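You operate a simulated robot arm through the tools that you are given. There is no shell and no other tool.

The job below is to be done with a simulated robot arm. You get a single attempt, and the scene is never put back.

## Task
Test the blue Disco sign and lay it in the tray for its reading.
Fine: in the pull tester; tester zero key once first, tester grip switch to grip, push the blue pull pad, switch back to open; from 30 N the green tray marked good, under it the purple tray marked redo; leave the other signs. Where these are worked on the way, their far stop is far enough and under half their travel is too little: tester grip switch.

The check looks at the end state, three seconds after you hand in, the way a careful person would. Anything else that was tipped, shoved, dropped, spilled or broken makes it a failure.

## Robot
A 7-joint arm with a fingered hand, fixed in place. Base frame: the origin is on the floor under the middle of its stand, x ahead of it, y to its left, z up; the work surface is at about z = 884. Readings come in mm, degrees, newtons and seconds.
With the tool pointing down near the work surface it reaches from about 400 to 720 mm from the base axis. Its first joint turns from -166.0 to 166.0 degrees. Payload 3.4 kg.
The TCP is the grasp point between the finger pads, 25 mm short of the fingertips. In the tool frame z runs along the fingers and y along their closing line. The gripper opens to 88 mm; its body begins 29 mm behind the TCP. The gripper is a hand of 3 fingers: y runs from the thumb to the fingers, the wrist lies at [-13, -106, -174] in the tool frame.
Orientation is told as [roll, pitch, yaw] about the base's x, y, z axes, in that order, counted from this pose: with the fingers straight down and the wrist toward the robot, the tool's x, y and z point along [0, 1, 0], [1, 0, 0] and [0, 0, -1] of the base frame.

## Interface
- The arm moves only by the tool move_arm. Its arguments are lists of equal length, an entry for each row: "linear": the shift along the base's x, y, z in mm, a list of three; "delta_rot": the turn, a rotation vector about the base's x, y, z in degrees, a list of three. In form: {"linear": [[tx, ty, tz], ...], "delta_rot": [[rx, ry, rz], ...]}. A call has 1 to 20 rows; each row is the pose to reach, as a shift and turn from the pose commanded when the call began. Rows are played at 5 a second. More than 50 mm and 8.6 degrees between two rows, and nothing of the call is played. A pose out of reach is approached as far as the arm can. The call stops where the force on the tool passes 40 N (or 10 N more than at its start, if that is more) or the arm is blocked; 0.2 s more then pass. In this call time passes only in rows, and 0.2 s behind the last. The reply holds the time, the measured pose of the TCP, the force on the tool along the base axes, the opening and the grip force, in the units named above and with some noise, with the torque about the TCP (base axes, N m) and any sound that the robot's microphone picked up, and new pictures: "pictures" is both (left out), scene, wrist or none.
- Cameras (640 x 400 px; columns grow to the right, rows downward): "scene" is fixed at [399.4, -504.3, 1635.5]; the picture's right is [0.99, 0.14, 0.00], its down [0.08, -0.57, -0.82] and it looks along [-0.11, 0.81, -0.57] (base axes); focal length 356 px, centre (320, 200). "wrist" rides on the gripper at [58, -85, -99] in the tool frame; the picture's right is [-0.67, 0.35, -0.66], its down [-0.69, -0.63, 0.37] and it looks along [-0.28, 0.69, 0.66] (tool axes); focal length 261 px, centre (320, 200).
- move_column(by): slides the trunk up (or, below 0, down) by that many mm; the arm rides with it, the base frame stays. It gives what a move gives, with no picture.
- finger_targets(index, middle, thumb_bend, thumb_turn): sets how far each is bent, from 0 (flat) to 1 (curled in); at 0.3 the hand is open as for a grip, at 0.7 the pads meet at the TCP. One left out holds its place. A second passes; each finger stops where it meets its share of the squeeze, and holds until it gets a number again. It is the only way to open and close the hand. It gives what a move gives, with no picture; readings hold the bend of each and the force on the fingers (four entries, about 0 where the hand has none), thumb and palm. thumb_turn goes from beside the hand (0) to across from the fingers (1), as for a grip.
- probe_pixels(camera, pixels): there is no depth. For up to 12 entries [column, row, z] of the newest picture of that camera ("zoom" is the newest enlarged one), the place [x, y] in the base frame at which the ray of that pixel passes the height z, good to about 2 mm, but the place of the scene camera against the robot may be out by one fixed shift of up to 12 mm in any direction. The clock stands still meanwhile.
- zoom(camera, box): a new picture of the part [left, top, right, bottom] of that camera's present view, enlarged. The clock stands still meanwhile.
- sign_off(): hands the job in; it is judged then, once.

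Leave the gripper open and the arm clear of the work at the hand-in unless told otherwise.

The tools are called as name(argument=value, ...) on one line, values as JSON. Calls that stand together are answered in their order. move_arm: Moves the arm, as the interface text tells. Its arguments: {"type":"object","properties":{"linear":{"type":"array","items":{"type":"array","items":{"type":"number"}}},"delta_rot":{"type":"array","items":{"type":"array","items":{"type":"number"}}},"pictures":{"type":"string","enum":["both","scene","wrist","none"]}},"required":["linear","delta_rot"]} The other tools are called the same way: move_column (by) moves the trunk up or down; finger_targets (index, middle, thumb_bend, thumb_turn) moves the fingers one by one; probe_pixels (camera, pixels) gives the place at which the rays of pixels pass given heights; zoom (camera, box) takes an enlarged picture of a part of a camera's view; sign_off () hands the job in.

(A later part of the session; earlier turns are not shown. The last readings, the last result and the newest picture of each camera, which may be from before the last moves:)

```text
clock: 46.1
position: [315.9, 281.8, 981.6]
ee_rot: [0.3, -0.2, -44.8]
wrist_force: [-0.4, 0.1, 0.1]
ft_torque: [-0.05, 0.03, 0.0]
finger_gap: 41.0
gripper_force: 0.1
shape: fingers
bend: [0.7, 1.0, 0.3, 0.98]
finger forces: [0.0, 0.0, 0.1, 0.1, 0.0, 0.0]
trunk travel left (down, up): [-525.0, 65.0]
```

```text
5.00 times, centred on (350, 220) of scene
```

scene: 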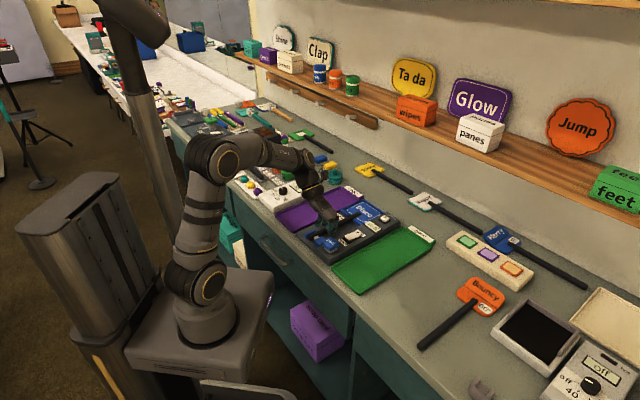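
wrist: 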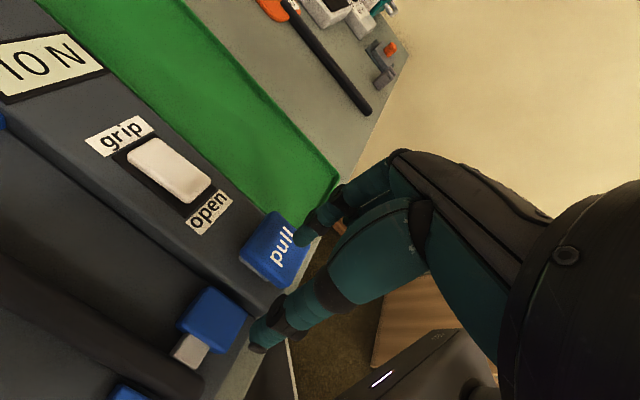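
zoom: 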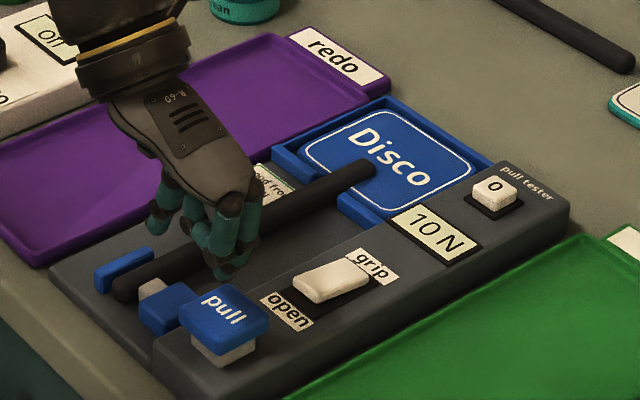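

The reading is 10 N, below 30, so the sign belongs in the purple redo tray. Now the switch back to open: I move the index tip over the raised open end at about (374, 329).

move_arm(linear=[[17, 16, 0], [34, 32, 0], [50.7, 47.9, 0], [50.7, 47.9, -8]], delta_rot=[[0, 0, 0], [0, 0, 0], [0, 0, 0], [0, 0, 0]])

zoom(camera="scene", box=[310, 195, 390, 255])

zoom(camera="wrist", box=[160, 160, 420, 360])

```text
clock: 47.1
position: [367.5, 331.2, 976.5]
ee_rot: [0.4, -0.1, -44.5]
wrist_force: [0.3, 0.5, 0.0]
ft_torque: [0.0, -0.01, -0.03]
finger_gap: 40.6
gripper_force: 0.2
shape: fingers
bend: [0.7, 1.0, 0.3, 0.98]
finger forces: [0.0, 0.1, 0.0, 0.1, 0.0, 0.0]
trunk travel left (down, up): [-525.0, 65.0]
```

scene: 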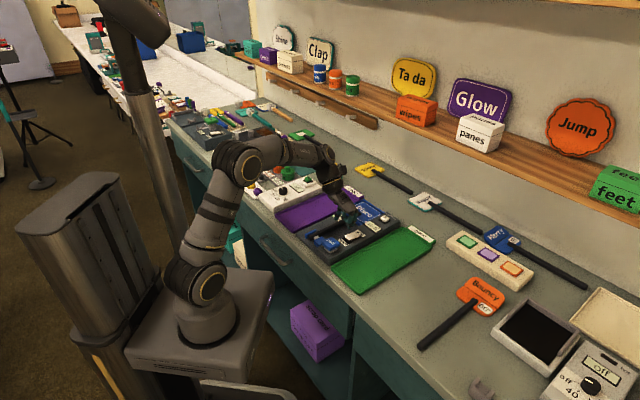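
wrist: 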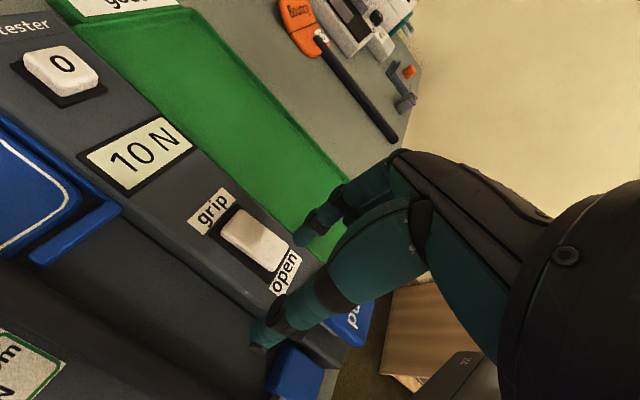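

```text
6.67 times, centred on (350, 225) of scene
```

zoom: 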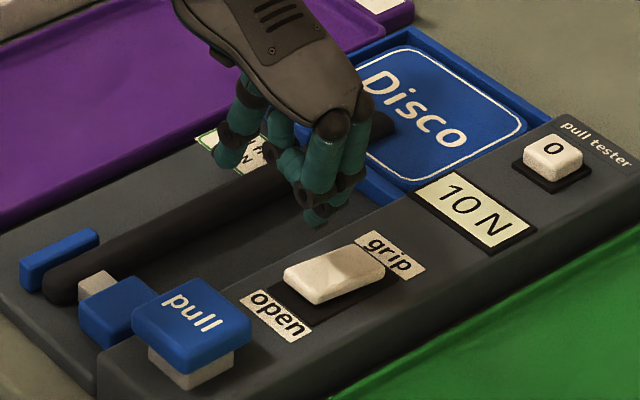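

```text
2.00 times, centred on (290, 260) of wrist
```

zoom: 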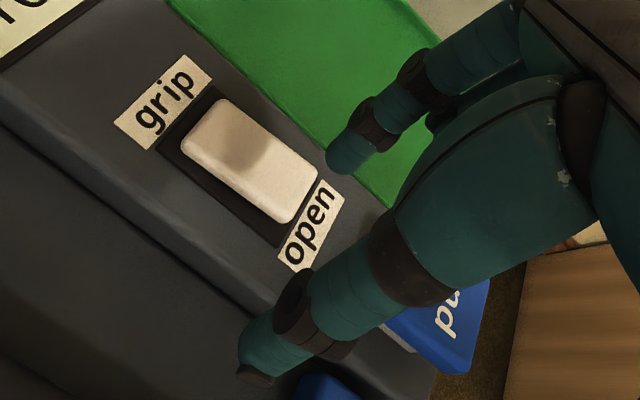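

I probe the rocker's open edge (z 920) and index tip (z 951) in the scene zoom and the wrist picture.

probe_pixels(camera="wrist", pixels=[[305, 236, 954], [288, 246, 920], [273, 270, 920], [281, 258, 920], [248, 222, 914]])

probe_pixels(camera="scene", pixels=[[349.2, 228.3, 952], [344.8, 235.5, 920], [350, 240.5, 920], [347.4, 238, 920], [357, 233.5, 914]])

```text
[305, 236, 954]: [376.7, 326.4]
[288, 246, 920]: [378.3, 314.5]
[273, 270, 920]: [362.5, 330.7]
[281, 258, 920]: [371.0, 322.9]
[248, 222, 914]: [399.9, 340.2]
```

```text
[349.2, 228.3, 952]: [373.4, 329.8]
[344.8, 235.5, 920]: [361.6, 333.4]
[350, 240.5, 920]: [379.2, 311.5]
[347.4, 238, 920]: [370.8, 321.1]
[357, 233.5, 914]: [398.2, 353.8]
```

The index tip is about 7 mm inside the open edge: good. I press straight down, quick to 950 then in 1 mm rows.

move_arm(linear=[[0, 0, -13], [0, 0, -24], [0, 0, -26], [0, 0, -27.5], [0, 0, -28.5], [0, 0, -29.5], [0, 0, -30.5]], delta_rot=[[0, 0, 0], [0, 0, 0], [0, 0, 0], [0, 0, 0], [0, 0, 0], [0, 0, 0], [0, 0, 0]])

zoom(camera="scene", box=[310, 195, 390, 255])

```text
clock: 48.7
position: [367.8, 329.7, 944.9]
ee_rot: [0.4, -0.1, -44.6]
wrist_force: [-0.4, -0.5, 1.8]
ft_torque: [-0.01, 0.0, -0.05]
finger_gap: 40.6
gripper_force: 1.1
shape: fingers
bend: [0.7, 1.0, 0.3, 0.98]
finger forces: [1.8, 0.1, 0.0, 0.1, 0.0, 0.0]
trunk travel left (down, up): [-525.0, 65.0]
```

scene: 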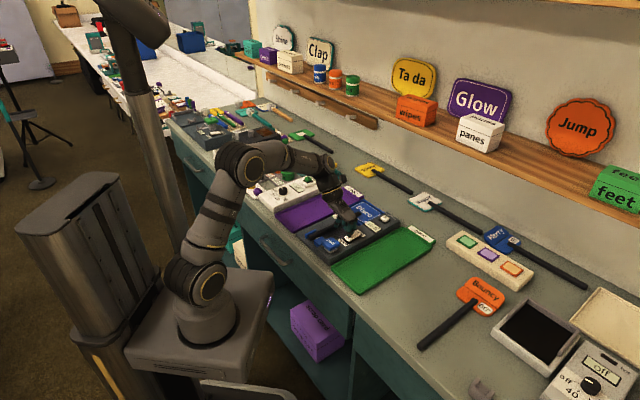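
wrist: 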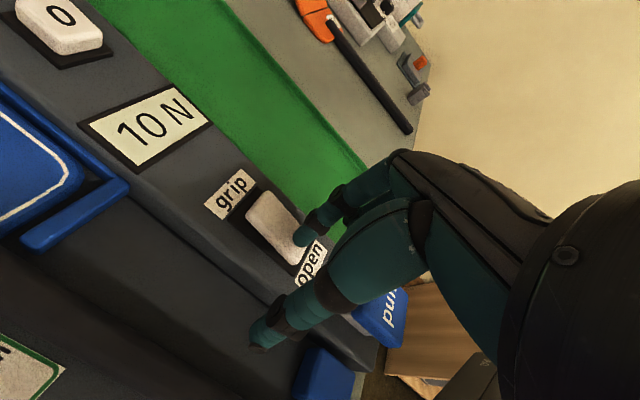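

```text
6.67 times, centred on (350, 225) of scene
```

zoom: 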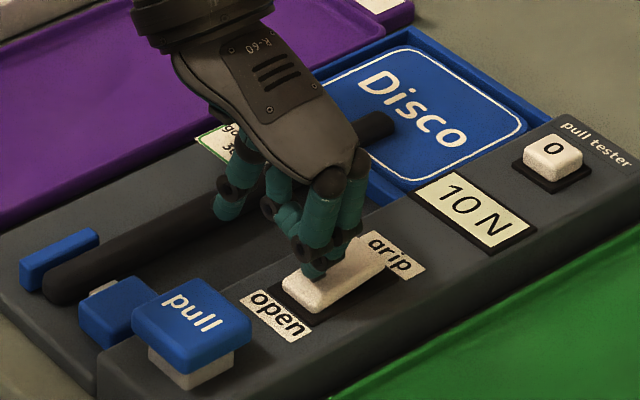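

The rocker is tipping to open and the jaw has drawn back. I press 2.5 mm more in small rows to bring it to its stop.

move_arm(linear=[[0, 0, -0.6], [0, 0, -1.2], [0, 0, -1.8], [0, 0, -2.4]], delta_rot=[[0, 0, 0], [0, 0, 0], [0, 0, 0], [0, 0, 0]], pictures="none")

```text
clock: 49.7
position: [367.7, 328.7, 944.6]
ee_rot: [0.7, -0.1, -44.6]
wrist_force: [3.2, -3.4, 19.5]
ft_torque: [-0.05, -0.23, -0.07]
finger_gap: 39.3
gripper_force: 9.8
shape: fingers
bend: [0.71, 1.0, 0.3, 0.98]
finger forces: [19.5, 0.0, 0.0, 0.1, 0.1, 0.1]
trunk travel left (down, up): [-525.0, 65.0]
```

At its stop (19.5 N). I lift away by 50 mm and check the switch and clamp.

move_arm(linear=[[0, 0, 10], [0, 0, 30], [0, 0, 55]], delta_rot=[[0, 0, 0], [0, 0, 0], [0, 0, 0]])

zoom(camera="scene", box=[305, 185, 405, 255])

zoom(camera="wrist", box=[0, 100, 420, 400])

```text
clock: 50.5
position: [367.6, 329.1, 997.0]
ee_rot: [0.3, -0.1, -44.6]
wrist_force: [-0.1, 0.0, 0.1]
ft_torque: [0.01, 0.01, 0.01]
finger_gap: 40.9
gripper_force: 0.1
shape: fingers
bend: [0.7, 1.0, 0.3, 0.98]
finger forces: [0.1, 0.0, 0.1, 0.0, 0.0, 0.0]
trunk travel left (down, up): [-525.0, 65.0]
```

scene: 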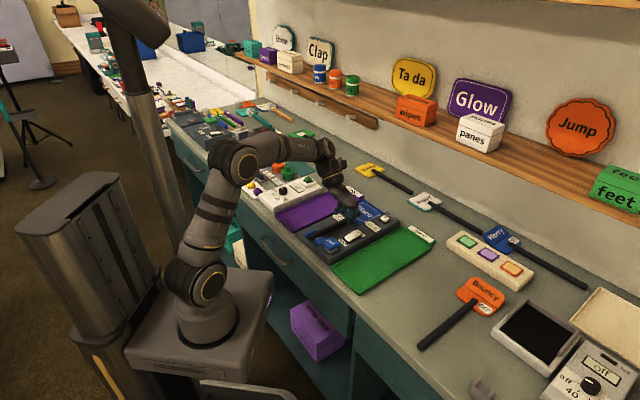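
wrist: 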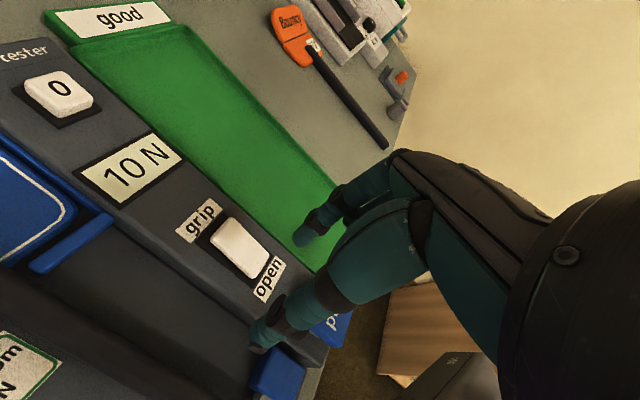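

```text
5.71 times, centred on (355, 220) of scene
```

zoom: 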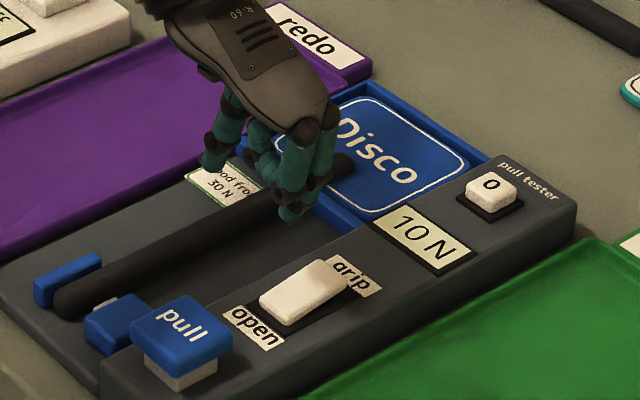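

```text
1.33 times, centred on (210, 250) of wrist
```

zoom: 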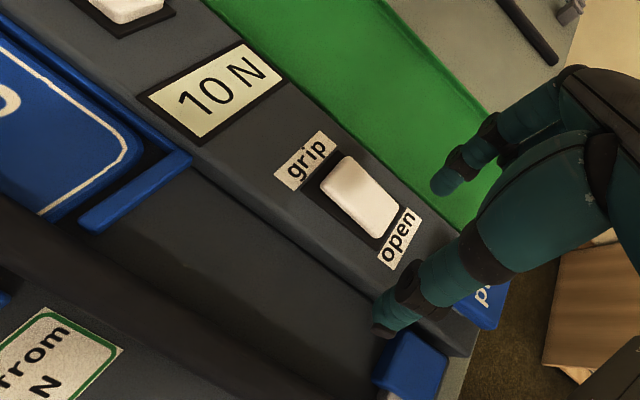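

Switch is at open, jaw drawn back, reading still 10 N. I set the fingers to the 30 mm opening and go back over the handle near (359, 428), high at first.

finger_targets(index=0.55, middle=0.55, thumb_bend=0.55, thumb_turn=1.0)

move_arm(linear=[[-3, 33, 0], [-6, 66, 0], [-8.5, 99, 0]], delta_rot=[[0, 0, 0], [0, 0, 0], [-0.3, 0.1, 0]])

zoom(camera="scene", box=[290, 175, 400, 265])

zoom(camera="wrist", box=[60, 80, 480, 400])

```text
clock: 51.5
position: [367.7, 328.6, 996.7]
ee_rot: [0.3, -0.1, -44.4]
wrist_force: [0.6, -0.2, 0.4]
ft_torque: [-0.02, 0.02, -0.02]
finger_gap: 30.5
gripper_force: 0.1
shape: fingers
bend: [0.55, 0.55, 0.55, 1.0]
finger forces: [0.0, 0.0, 0.0, 0.0, 0.1, 0.0]
trunk travel left (down, up): [-525.0, 65.0]
```

```text
clock: 52.3
position: [356.8, 427.3, 996.7]
ee_rot: [0.0, -0.3, -44.5]
wrist_force: [0.2, -0.2, -0.9]
ft_torque: [0.02, 0.04, -0.01]
finger_gap: 30.7
gripper_force: 0.1
shape: fingers
bend: [0.55, 0.55, 0.55, 1.0]
finger forces: [0.0, 0.0, 0.0, 0.0, 0.0, 0.1]
trunk travel left (down, up): [-525.0, 65.0]
```

scene: 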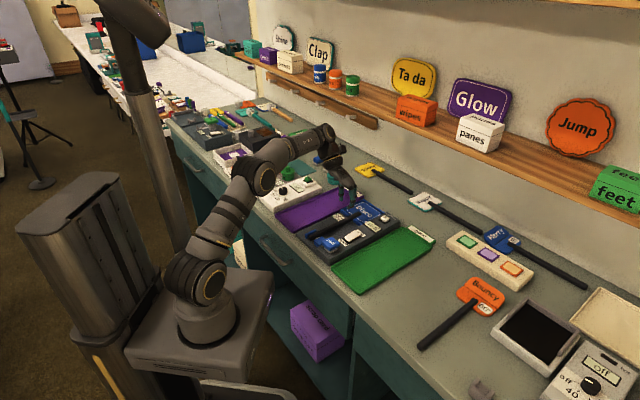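
wrist: 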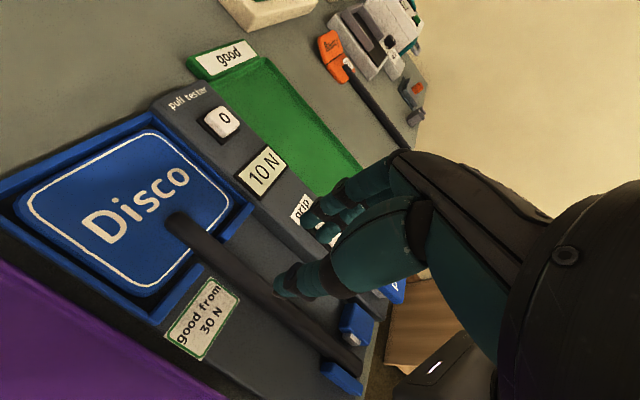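

```text
4.44 times, centred on (345, 220) of scene
```

zoom: 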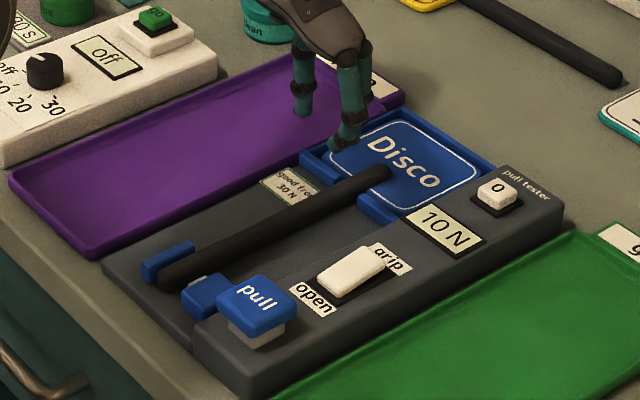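

```text
1.25 times, centred on (270, 240) of wrist
```

zoom: 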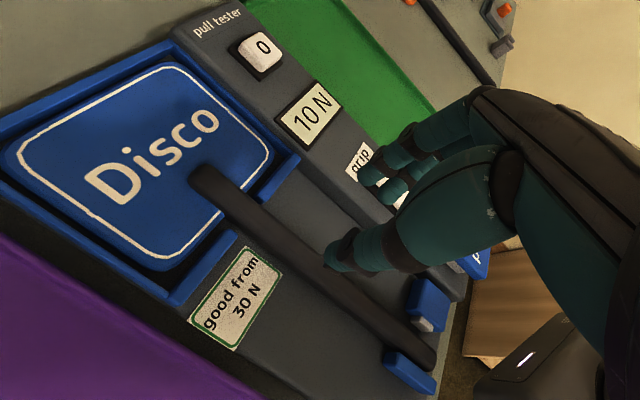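

I zoom in on the handle to measure its line.

zoom(camera="wrist", box=[160, 200, 380, 390])

```text
2.11 times, centred on (270, 295) of wrist
```

zoom: 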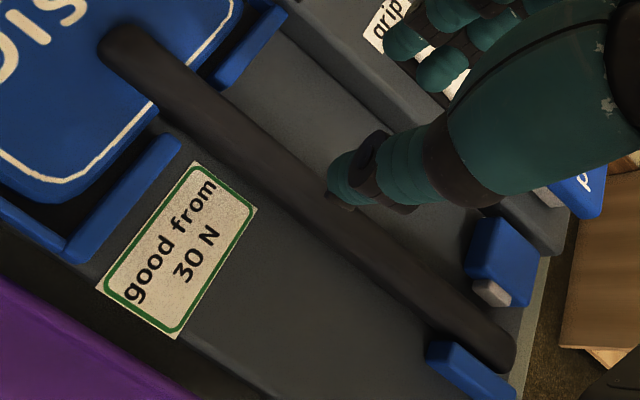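

I probe three points on the handle's centre line in this zoom at z 901.

probe_pixels(camera="zoom", pixels=[[150, 66, 901], [230, 133, 901], [308, 199, 901], [400, 276, 901], [490, 350, 901], [178, 143, 900], [280, 8, 900], [215, 85, 900]])

probe_pixels(camera="scene", pixels=[[313, 234.5, 901], [330, 225.5, 901], [345, 217.5, 901], [358, 210.8, 901]])

```text
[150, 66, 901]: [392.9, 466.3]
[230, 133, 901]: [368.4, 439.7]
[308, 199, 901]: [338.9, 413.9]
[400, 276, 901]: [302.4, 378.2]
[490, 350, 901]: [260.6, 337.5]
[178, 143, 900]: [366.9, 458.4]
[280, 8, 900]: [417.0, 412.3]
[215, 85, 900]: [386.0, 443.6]
```

```text
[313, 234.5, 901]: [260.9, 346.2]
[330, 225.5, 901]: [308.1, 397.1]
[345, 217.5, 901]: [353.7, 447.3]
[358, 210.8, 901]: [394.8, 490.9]
```

The handle line is at offset -58.3 and 44.3 degrees. I shift (-0.4, +3.4), turn -1.2 degrees, lower to TCP z about 927 and look.

move_arm(linear=[[-0.4, 3.4, 0], [-0.4, 3.4, -30], [-0.4, 3.4, -55], [-0.4, 3.4, -69]], delta_rot=[[0, 0, -1.2], [0, 0, -1.2], [0, 0, -1.2], [0, 0, -1.2]])

zoom(camera="wrist", box=[160, 150, 420, 350])

zoom(camera="scene", box=[320, 180, 400, 240])

```text
clock: 53.3
position: [358.0, 431.2, 928.3]
ee_rot: [0.2, -0.2, -45.7]
wrist_force: [-0.6, 0.5, 0.1]
ft_torque: [0.01, 0.05, 0.01]
finger_gap: 30.6
gripper_force: 0.0
shape: fingers
bend: [0.55, 0.55, 0.55, 1.0]
finger forces: [0.1, 0.1, 0.0, 0.0, 0.1, 0.0]
trunk travel left (down, up): [-525.0, 65.0]
```

scene: 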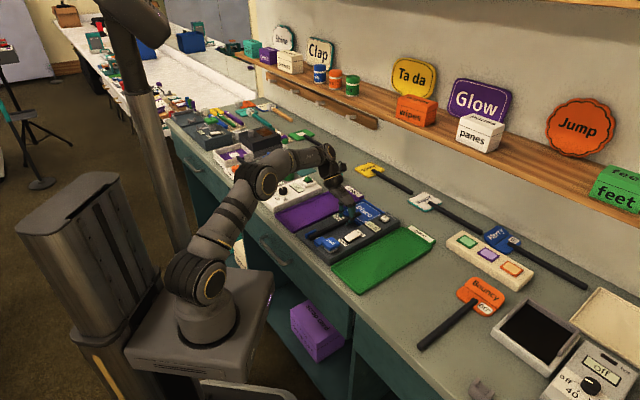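
wrist: 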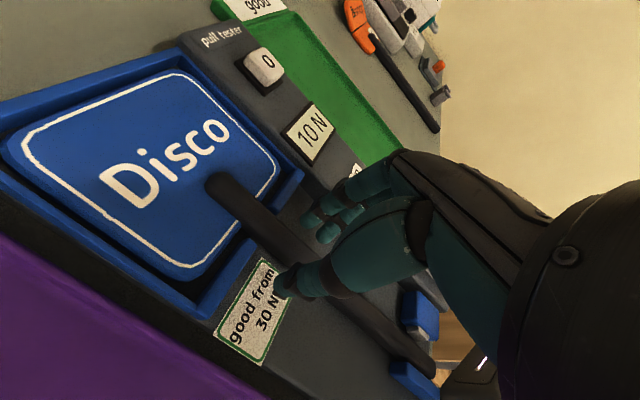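

```text
2.00 times, centred on (290, 250) of wrist
```

zoom: 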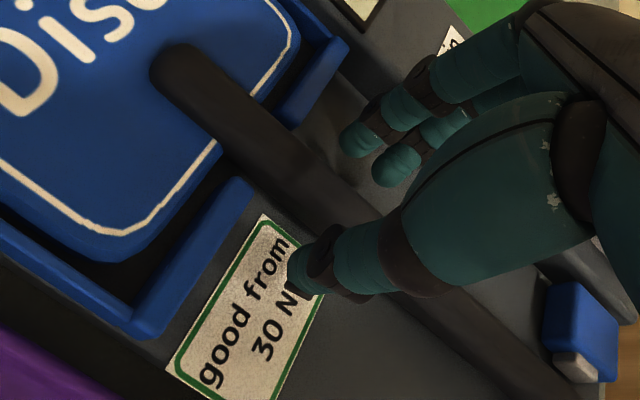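

```text
6.67 times, centred on (360, 210) of scene
```

zoom: 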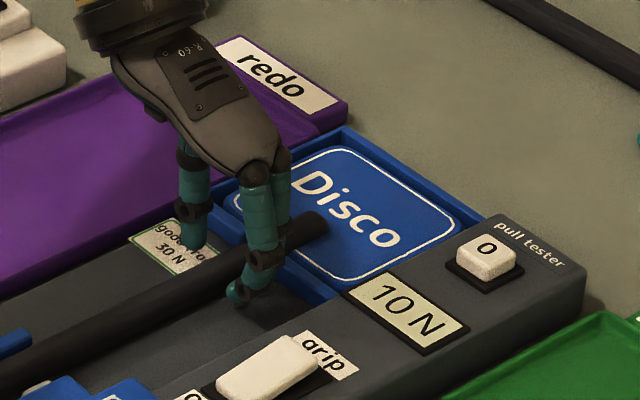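

The thumb and fingers straddle the handle clear of the lips. I lower in small rows toward contact with the bed near z 919.

move_arm(linear=[[0, 0, -3], [0, 0, -5], [0, 0, -6.5], [0, 0, -7.5], [0, 0, -8.3]], delta_rot=[[0, 0, 0], [0, 0, 0], [0, 0, 0], [0, 0, 0], [0, 0, 0]], pictures="none")

```text
clock: 54.5
position: [358.3, 431.0, 921.2]
ee_rot: [0.2, -0.2, -45.7]
wrist_force: [0.6, 0.1, 1.8]
ft_torque: [0.0, -0.06, -0.02]
finger_gap: 30.9
gripper_force: 0.9
shape: fingers
bend: [0.55, 0.55, 0.55, 1.0]
finger forces: [0.0, 1.5, 0.1, 0.1, 0.0, 0.1]
trunk travel left (down, up): [-525.0, 65.0]
```

The middle finger touches the bed lightly at z 921. I close on the handle with the targets that held before.

finger_targets(index=0.72, middle=0.72, thumb_bend=0.72, thumb_turn=1.0)

```text
clock: 55.5
position: [359.0, 431.2, 921.1]
ee_rot: [0.1, -0.2, -45.7]
wrist_force: [-0.1, -0.4, -0.2]
ft_torque: [0.01, 0.04, 0.02]
finger_gap: 9.6
gripper_force: 8.4
shape: fingers
bend: [0.71, 0.66, 0.64, 1.0]
finger forces: [4.7, 4.0, 0.0, 0.0, 8.4, 0.0]
trunk travel left (down, up): [-525.0, 65.0]
```

Held with 8.4 N as before. I lift straight up slowly by 60 mm.

move_arm(linear=[[0, 0, 2], [0, 0, 5], [0, 0, 10], [0, 0, 16], [0, 0, 24], [0, 0, 36], [0, 0, 50], [0, 0, 65]], delta_rot=[[0, 0, 0], [0, 0, 0], [0, 0, 0], [0, 0, 0], [0, 0, 0], [0, 0, 0], [0, 0, 0], [0, 0, 0]])

zoom(camera="scene", box=[280, 160, 400, 260])

```text
clock: 57.3
position: [358.0, 431.2, 987.1]
ee_rot: [0.1, -0.2, -45.7]
wrist_force: [0.1, -1.1, -0.6]
ft_torque: [-0.01, -0.03, 0.03]
finger_gap: 9.7
gripper_force: 8.7
shape: fingers
bend: [0.71, 0.67, 0.64, 1.0]
finger forces: [4.4, 4.2, 0.0, 0.0, 8.6, 0.0]
trunk travel left (down, up): [-525.0, 65.0]
```

scene: 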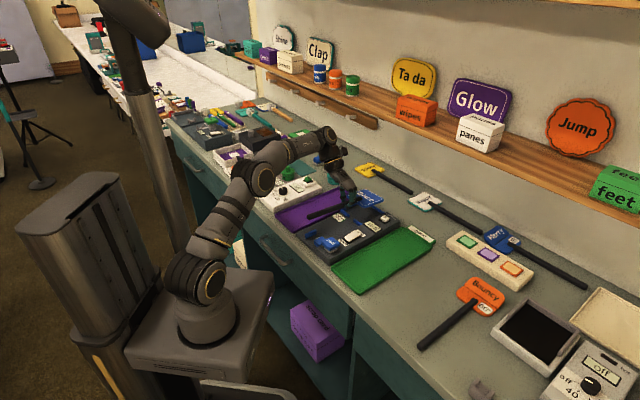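
wrist: 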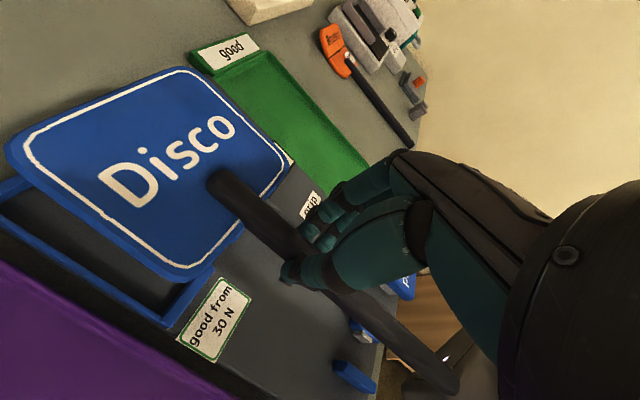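

```text
4.00 times, centred on (340, 210) of scene
```

zoom: 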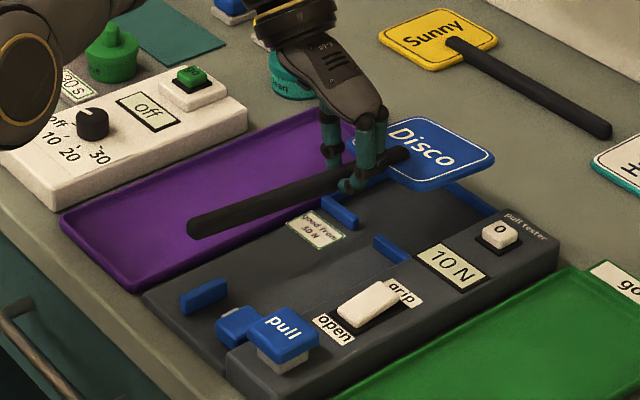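

The sign is up and level as before. Now I measure the purple tray: probing its rim corners in this scene zoom at z 892.

probe_pixels(camera="zoom", pixels=[[62, 222, 892], [135, 285, 892], [300, 112, 892], [78, 226, 888], [138, 270, 888], [128, 290, 884], [300, 200, 892], [160, 170, 892], [220, 235, 892]])

zoom(camera="scene", box=[255, 175, 375, 275])

```text
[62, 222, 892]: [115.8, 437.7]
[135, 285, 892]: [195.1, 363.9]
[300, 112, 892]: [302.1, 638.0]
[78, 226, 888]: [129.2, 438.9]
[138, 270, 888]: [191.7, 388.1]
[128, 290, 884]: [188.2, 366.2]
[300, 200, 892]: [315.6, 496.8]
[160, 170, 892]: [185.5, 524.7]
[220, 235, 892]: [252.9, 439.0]
```

```text
4.00 times, centred on (315, 225) of scene
```

zoom: 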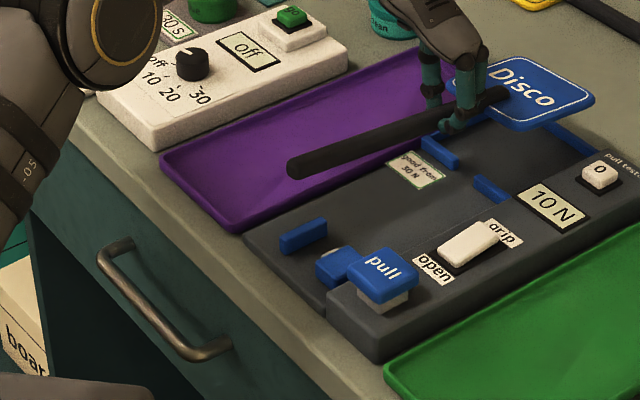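

I probe tray corner pixels of the fixed scene camera taken from the earlier unobstructed zooms: far-left (340.5, 188), far-right (355.4, 199), near-left (277, 215), near-right (296, 230).

probe_pixels(camera="scene", pixels=[[340.5, 188, 890], [355.4, 199, 890], [277, 215, 890], [296, 230, 890], [341.5, 186, 892], [362, 197.5, 890], [344, 185, 890], [364.5, 195, 890]])

zoom(camera="scene", box=[265, 190, 345, 245])

zoom(camera="wrist", box=[0, 150, 320, 400])

```text
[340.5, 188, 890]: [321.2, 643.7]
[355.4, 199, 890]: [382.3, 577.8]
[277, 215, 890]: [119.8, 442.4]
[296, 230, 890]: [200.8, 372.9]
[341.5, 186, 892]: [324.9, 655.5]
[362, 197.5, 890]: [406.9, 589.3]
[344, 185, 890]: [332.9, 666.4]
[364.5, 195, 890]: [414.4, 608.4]
```

```text
7.27 times, centred on (305, 218) of scene
```

zoom: 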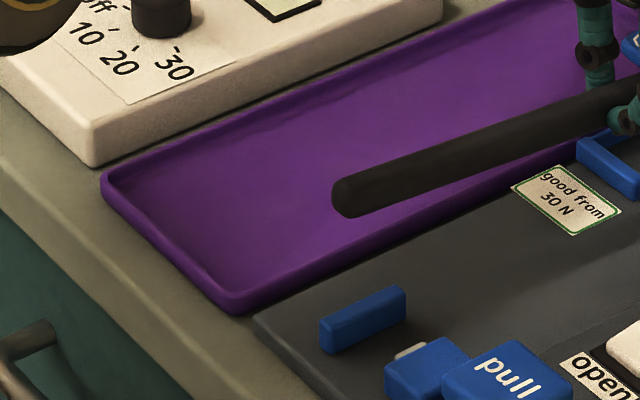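

```text
1.60 times, centred on (160, 275) of wrist
```

zoom: 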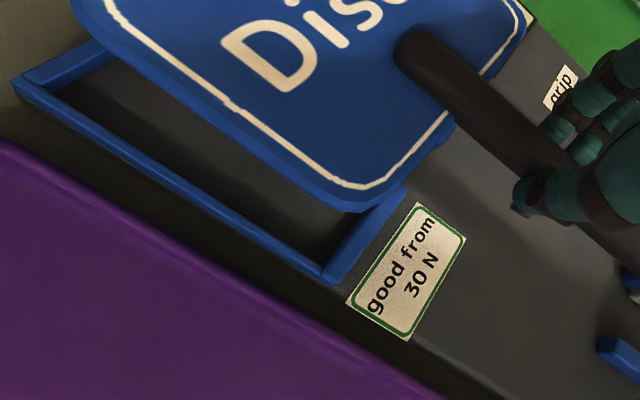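

I probe the tray's extended near corners and points on the left and right rims in this scene.

probe_pixels(camera="scene", pixels=[[273.3, 215.3, 888], [292.4, 233.5, 888], [320.1, 197.1, 888], [329.8, 218, 888], [278, 217, 885], [293.5, 229.5, 885], [341, 213, 888]])

probe_pixels(camera="wrist", pixels=[[0, 235, 890], [100, 298, 890], [220, 385, 890], [10, 250, 890], [110, 315, 890], [210, 390, 890]])

```text
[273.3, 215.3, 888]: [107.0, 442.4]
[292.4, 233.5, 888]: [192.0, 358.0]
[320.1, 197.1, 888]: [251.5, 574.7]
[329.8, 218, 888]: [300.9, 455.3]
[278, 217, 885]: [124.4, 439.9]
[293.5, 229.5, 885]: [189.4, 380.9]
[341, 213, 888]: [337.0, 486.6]
```

```text
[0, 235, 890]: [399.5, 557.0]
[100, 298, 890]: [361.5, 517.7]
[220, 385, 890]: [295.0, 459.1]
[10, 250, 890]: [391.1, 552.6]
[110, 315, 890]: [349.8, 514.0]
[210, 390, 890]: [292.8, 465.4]
```

The tray lies at offsets -123 to -243 across and about 390 to 685 in depth; its middle is about (264, 511) for my TCP. I raise 15 mm, tilt +5.5 degrees to level the sign (which also brings the wrist nearer), and carry it over the purple tray.

move_arm(linear=[[0, 0, 15], [0, 0, 15], [-23.5, 20, 15], [-47, 40, 15], [-70.5, 60, 15], [-93.7, 80, 15]], delta_rot=[[1.9, -1.95, 0], [3.85, -3.93, 0], [3.85, -3.93, 0], [3.85, -3.93, 0], [3.85, -3.93, 0], [3.85, -3.93, 0]])

zoom(camera="scene", box=[255, 150, 385, 245])

zoom(camera="wrist", box=[0, 50, 480, 400])

```text
clock: 58.7
position: [269.3, 495.7, 999.1]
ee_rot: [5.6, -0.2, -45.9]
wrist_force: [0.9, 0.3, -0.3]
ft_torque: [0.01, 0.02, -0.01]
finger_gap: 9.6
gripper_force: 8.7
shape: fingers
bend: [0.71, 0.67, 0.64, 1.0]
finger forces: [4.4, 4.1, 0.0, 0.0, 8.6, 0.0]
out of reach, approached as far as the arm can: row 6
trunk travel left (down, up): [-525.0, 65.0]
```

scene: 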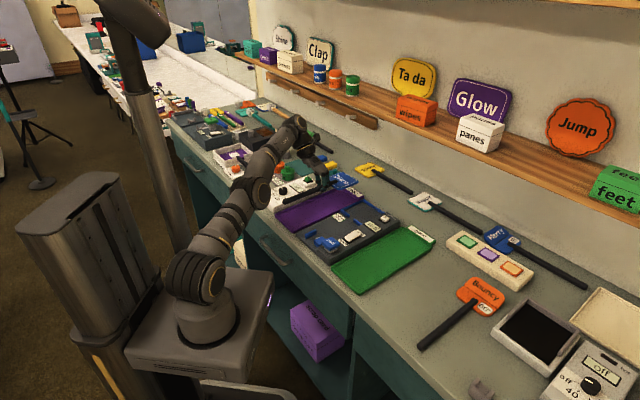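
wrist: 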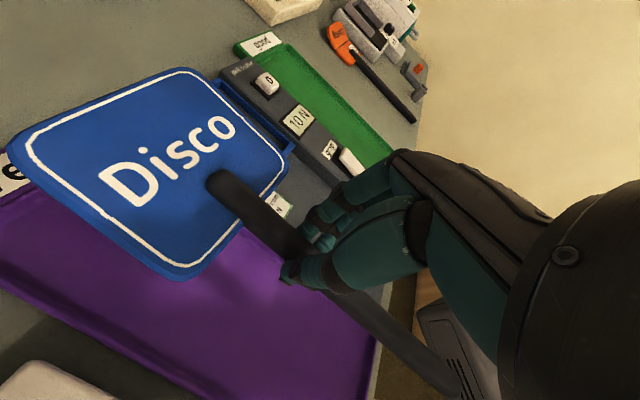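

```text
4.21 times, centred on (320, 198) of scene
```

zoom: 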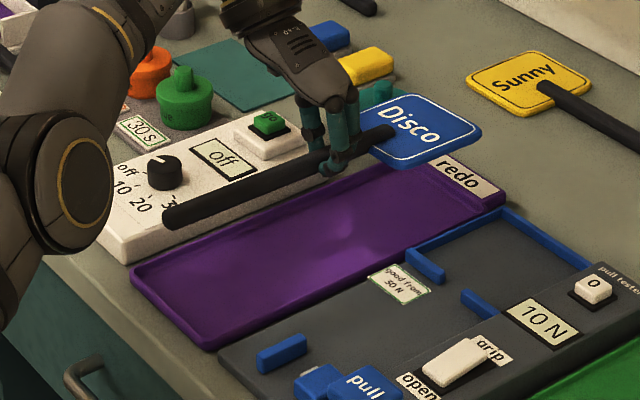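

```text
1.14 times, centred on (240, 225) of wrist
```

zoom: 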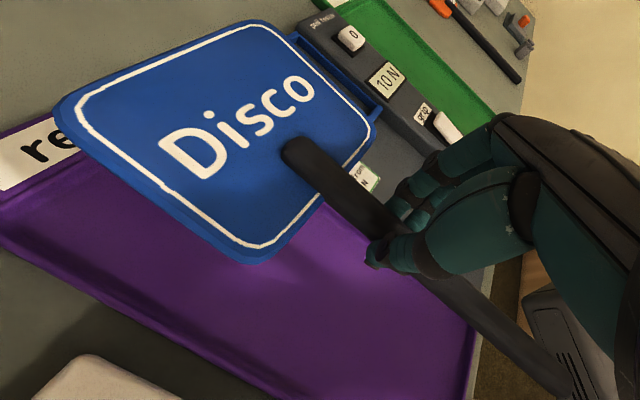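

It stopped a bit short, at (269, 496). From here the wrist camera sees the tray well; I zoom on it to measure the tray directly.

zoom(camera="wrist", box=[0, 140, 390, 400])

```text
1.54 times, centred on (195, 270) of wrist
```

zoom: 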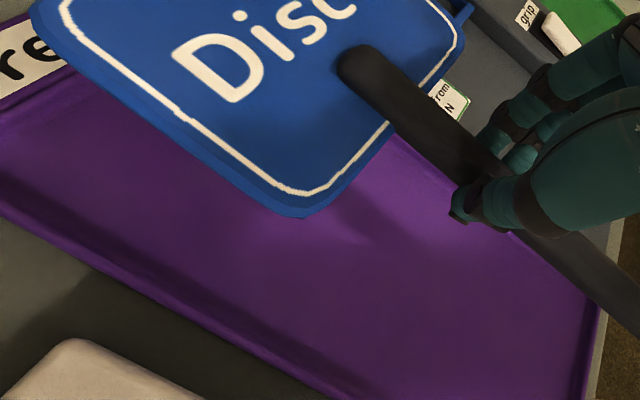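

I probe the far rim, left rim (inner, outer) and near end of the tray in this zoom.

probe_pixels(camera="zoom", pixels=[[5, 118, 890], [70, 80, 890], [100, 245, 886], [250, 330, 886], [100, 268, 892], [250, 357, 892], [592, 330, 890], [582, 390, 890], [603, 305, 890], [5, 150, 886]])

```text
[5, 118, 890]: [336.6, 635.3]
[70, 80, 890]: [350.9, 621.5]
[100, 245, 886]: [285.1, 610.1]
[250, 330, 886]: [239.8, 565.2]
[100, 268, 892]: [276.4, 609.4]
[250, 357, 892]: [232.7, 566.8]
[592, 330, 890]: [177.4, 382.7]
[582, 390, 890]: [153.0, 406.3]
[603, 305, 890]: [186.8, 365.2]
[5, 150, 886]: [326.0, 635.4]
```

The tray's inside runs from depth 394 to 678 and from -236 to -129 across. Now I probe the sign's in-hand corners and handle end at z about 979.

probe_pixels(camera="wrist", pixels=[[6, 143, 979], [187, 66, 979], [294, 168, 979], [180, 281, 979], [186, 281, 973]])

probe_pixels(camera="scene", pixels=[[284.4, 201.6, 980], [359.5, 182, 979], [339, 191, 979], [338.5, 171, 979]])

```text
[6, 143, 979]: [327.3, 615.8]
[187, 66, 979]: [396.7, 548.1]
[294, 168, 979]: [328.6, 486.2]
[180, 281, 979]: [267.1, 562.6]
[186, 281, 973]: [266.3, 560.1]
```

```text
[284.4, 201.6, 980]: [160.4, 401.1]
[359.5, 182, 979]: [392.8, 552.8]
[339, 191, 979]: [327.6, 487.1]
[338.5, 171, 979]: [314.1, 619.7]
```

The sign reaches from 146 mm behind to 126 mm ahead of the TCP, so the TCP belongs at about (263, 512) with 6 mm to spare at each end. Lower heights give more reach, so I lower 40 mm, then shift (-6.5, +16.3).

move_arm(linear=[[0, 0, -20], [0, 0, -40], [-3.2, 8, -40], [-6.5, 16.3, -40]], delta_rot=[[0, 0, 0], [0, 0, 0], [0, 0, 0], [0, 0, 0]])

zoom(camera="scene", box=[255, 150, 385, 245])

zoom(camera="wrist", box=[0, 50, 480, 400])

```text
clock: 59.7
position: [260.9, 503.7, 957.3]
ee_rot: [5.6, -0.2, -45.8]
wrist_force: [0.7, 0.5, -0.7]
ft_torque: [0.01, 0.0, 0.0]
finger_gap: 9.7
gripper_force: 8.2
shape: fingers
bend: [0.71, 0.67, 0.64, 1.0]
finger forces: [4.4, 4.1, 0.0, 0.1, 8.4, 0.0]
out of reach, approached as far as the arm can: row 4
trunk travel left (down, up): [-525.0, 65.0]
```

scene: 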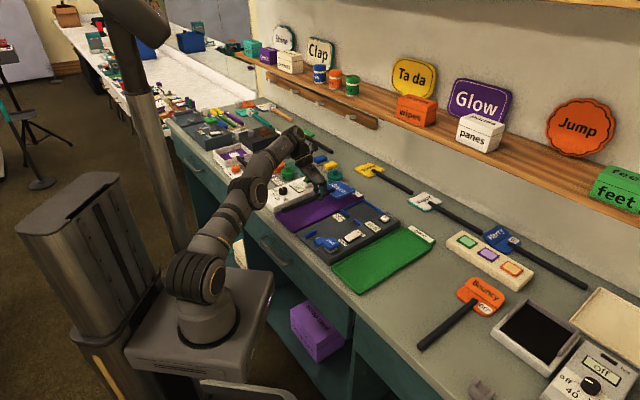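
wrist: 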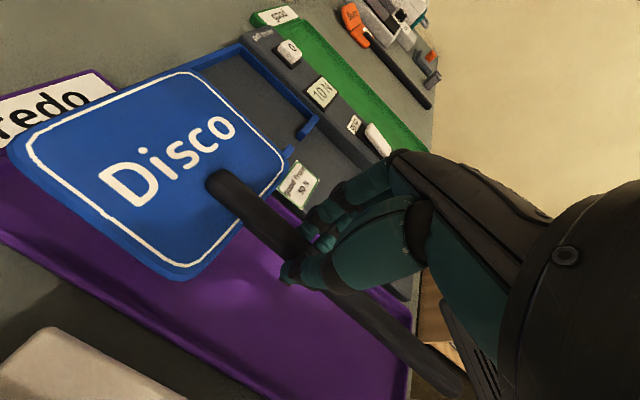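

```text
4.21 times, centred on (320, 198) of scene
```

zoom: 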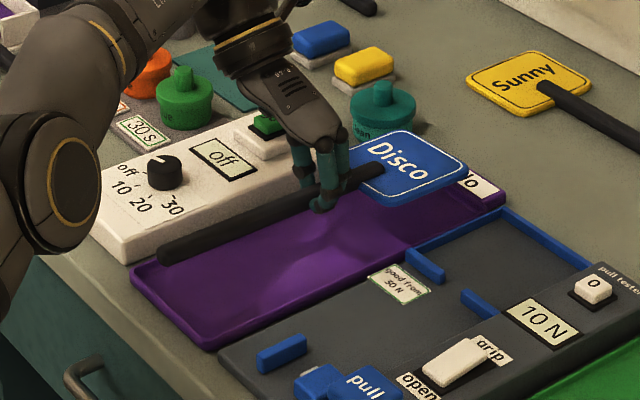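

```text
1.14 times, centred on (240, 225) of wrist
```

zoom: 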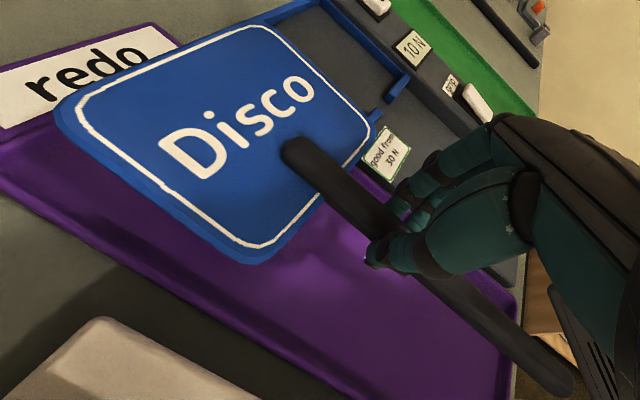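

It reached (261, 504, 957), about 5 mm short in depth. Turning the hand +2.5 degrees brings the wrist nearer, and the tray is wide enough for that angle. I turn +2.5 and shift (+2.9, +3.8).

move_arm(linear=[[0, 0, 0], [1.5, 1.9, 0], [2.9, 3.8, 0]], delta_rot=[[0, 0, 2.5], [0, 0, 2.5], [0, 0, 2.5]], pictures="none")

```text
clock: 60.5
position: [265.0, 507.4, 957.9]
ee_rot: [5.7, -0.1, -43.1]
wrist_force: [-0.5, -0.6, -0.9]
ft_torque: [-0.01, 0.02, -0.01]
finger_gap: 9.5
gripper_force: 8.5
shape: fingers
bend: [0.71, 0.67, 0.64, 1.0]
finger forces: [4.3, 4.2, 0.1, 0.0, 8.5, 0.0]
trunk travel left (down, up): [-525.0, 65.0]
```

That was reached: (265, 507, 958). I lower 25 mm and compare the sign with the tray.

move_arm(linear=[[0, 0, -12], [0, 0, -25]], delta_rot=[[0, 0, 0], [0, 0, 0]])

zoom(camera="scene", box=[260, 160, 380, 245])

zoom(camera="wrist", box=[0, 50, 480, 400])

```text
clock: 61.1
position: [263.2, 508.1, 931.6]
ee_rot: [5.5, -0.2, -43.2]
wrist_force: [-1.0, -0.4, 0.4]
ft_torque: [-0.01, 0.03, 0.01]
finger_gap: 9.8
gripper_force: 8.5
shape: fingers
bend: [0.71, 0.67, 0.64, 1.0]
finger forces: [4.3, 4.0, 0.0, 0.1, 8.6, 0.1]
trunk travel left (down, up): [-525.0, 65.0]
```

scene: 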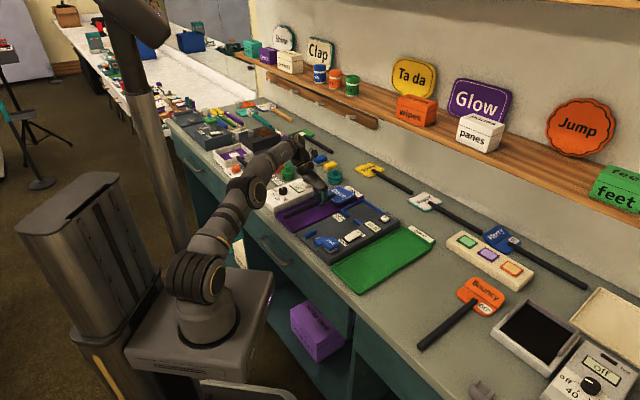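
wrist: 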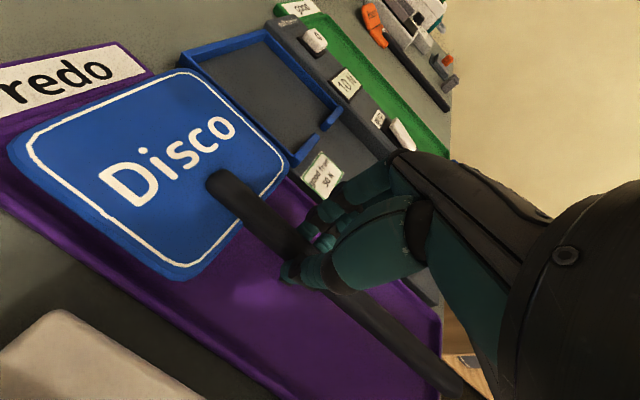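

```text
4.71 times, centred on (320, 202) of scene
```

zoom: 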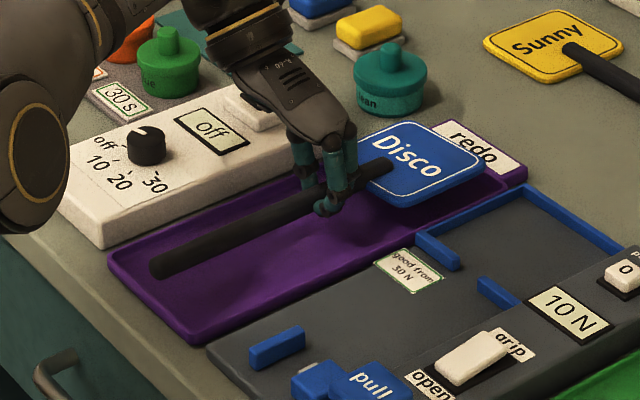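

```text
1.14 times, centred on (240, 225) of wrist
```

zoom: 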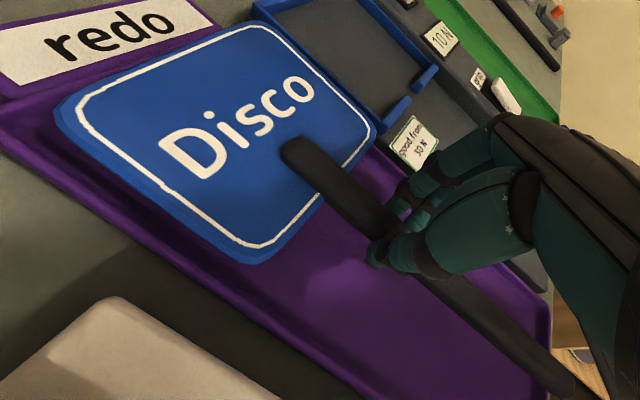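

I check the handle end (scene 286, 216.4) and plate corners at z about 912 against the tray's inside.

probe_pixels(camera="scene", pixels=[[286, 216.4, 914], [354.5, 194, 911], [337.2, 203.5, 911], [336.5, 186.5, 911]])

probe_pixels(camera="wrist", pixels=[[6, 143, 911], [187, 66, 911], [294, 168, 911], [180, 281, 911]])

```text
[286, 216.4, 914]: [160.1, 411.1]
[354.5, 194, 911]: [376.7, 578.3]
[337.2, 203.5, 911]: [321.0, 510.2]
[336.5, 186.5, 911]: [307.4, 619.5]
```

```text
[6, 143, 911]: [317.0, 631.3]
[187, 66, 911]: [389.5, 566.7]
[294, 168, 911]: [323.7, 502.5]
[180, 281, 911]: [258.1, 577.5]
```

Everything lies inside the tray's walls (3 to 6 mm to spare). I lower in small rows by 16 mm.

move_arm(linear=[[0, 0, -5], [0, 0, -9], [0, 0, -12], [0, 0, -14], [0, 0, -16]], delta_rot=[[0, 0, 0], [0, 0, 0], [0, 0, 0], [0, 0, 0], [0, 0, 0]])

zoom(camera="scene", box=[260, 160, 380, 245])

```text
clock: 62.3
position: [261.2, 508.1, 915.8]
ee_rot: [5.5, -0.1, -43.3]
wrist_force: [-0.1, -0.5, -1.6]
ft_torque: [-0.06, 0.01, 0.01]
finger_gap: 9.6
gripper_force: 7.9
shape: fingers
bend: [0.71, 0.67, 0.64, 1.0]
finger forces: [4.3, 4.1, 0.0, 0.1, 8.3, 0.1]
trunk travel left (down, up): [-525.0, 65.0]
```

scene: 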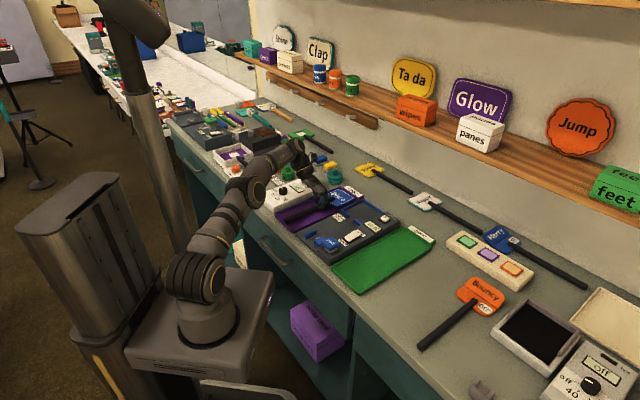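
wrist: 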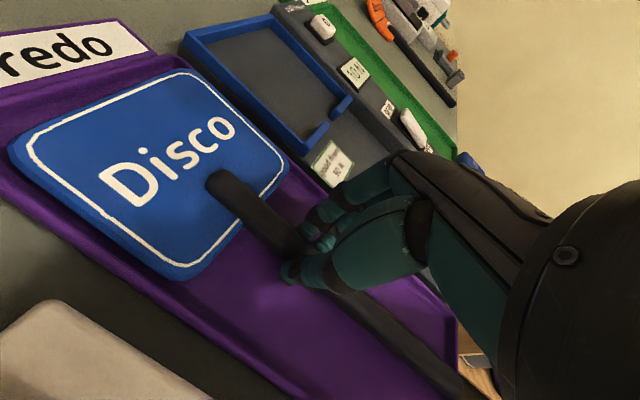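

```text
4.71 times, centred on (320, 202) of scene
```

zoom: 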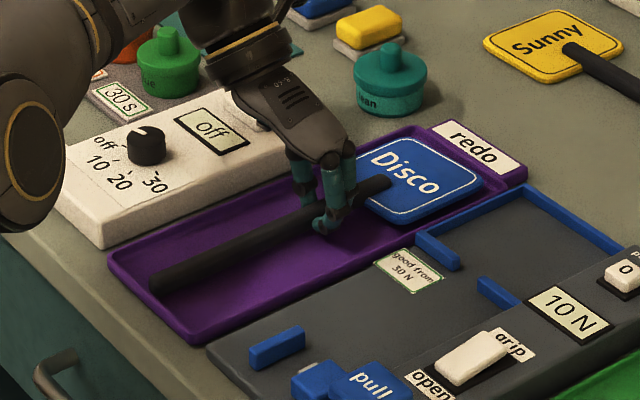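

Nearly down, still no contact. I go on 3 mm in small rows.

move_arm(linear=[[0, 0, -0.8], [0, 0, -1.6], [0, 0, -2.4], [0, 0, -3]], delta_rot=[[0, 0, 0], [0, 0, 0], [0, 0, 0], [0, 0, 0]], pictures="none")

```text
clock: 63.3
position: [263.1, 507.3, 912.5]
ee_rot: [5.6, -0.2, -43.3]
wrist_force: [0.0, 0.1, 0.7]
ft_torque: [0.02, 0.03, 0.01]
finger_gap: 9.6
gripper_force: 8.0
shape: fingers
bend: [0.71, 0.67, 0.64, 1.0]
finger forces: [4.3, 4.0, 0.0, 0.0, 8.4, 0.0]
trunk travel left (down, up): [-525.0, 65.0]
```

move_arm(linear=[[0, 0, -0.8], [0, 0, -1.6]], delta_rot=[[0, 0, 0], [0, 0, 0]], pictures="scene")

zoom(camera="scene", box=[260, 160, 380, 245])

```text
clock: 63.9
position: [262.9, 507.6, 911.1]
ee_rot: [5.7, -0.3, -43.3]
wrist_force: [0.5, 0.2, 2.6]
ft_torque: [0.02, 0.06, 0.04]
finger_gap: 9.3
gripper_force: 9.0
shape: fingers
bend: [0.71, 0.67, 0.64, 1.0]
finger forces: [4.6, 4.3, 0.1, 0.0, 9.5, 0.0]
trunk travel left (down, up): [-525.0, 65.0]
```

scene: 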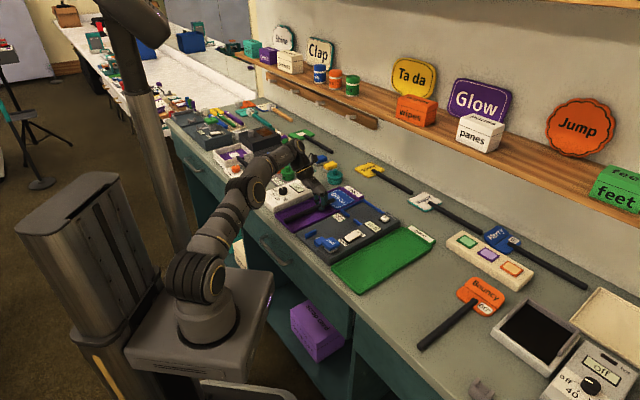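

```text
4.71 times, centred on (320, 202) of scene
```

zoom: 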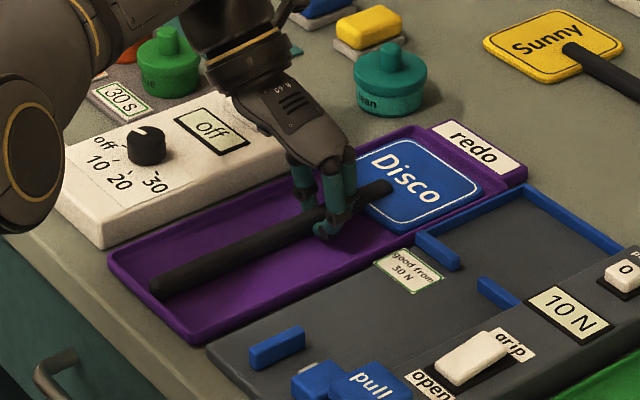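

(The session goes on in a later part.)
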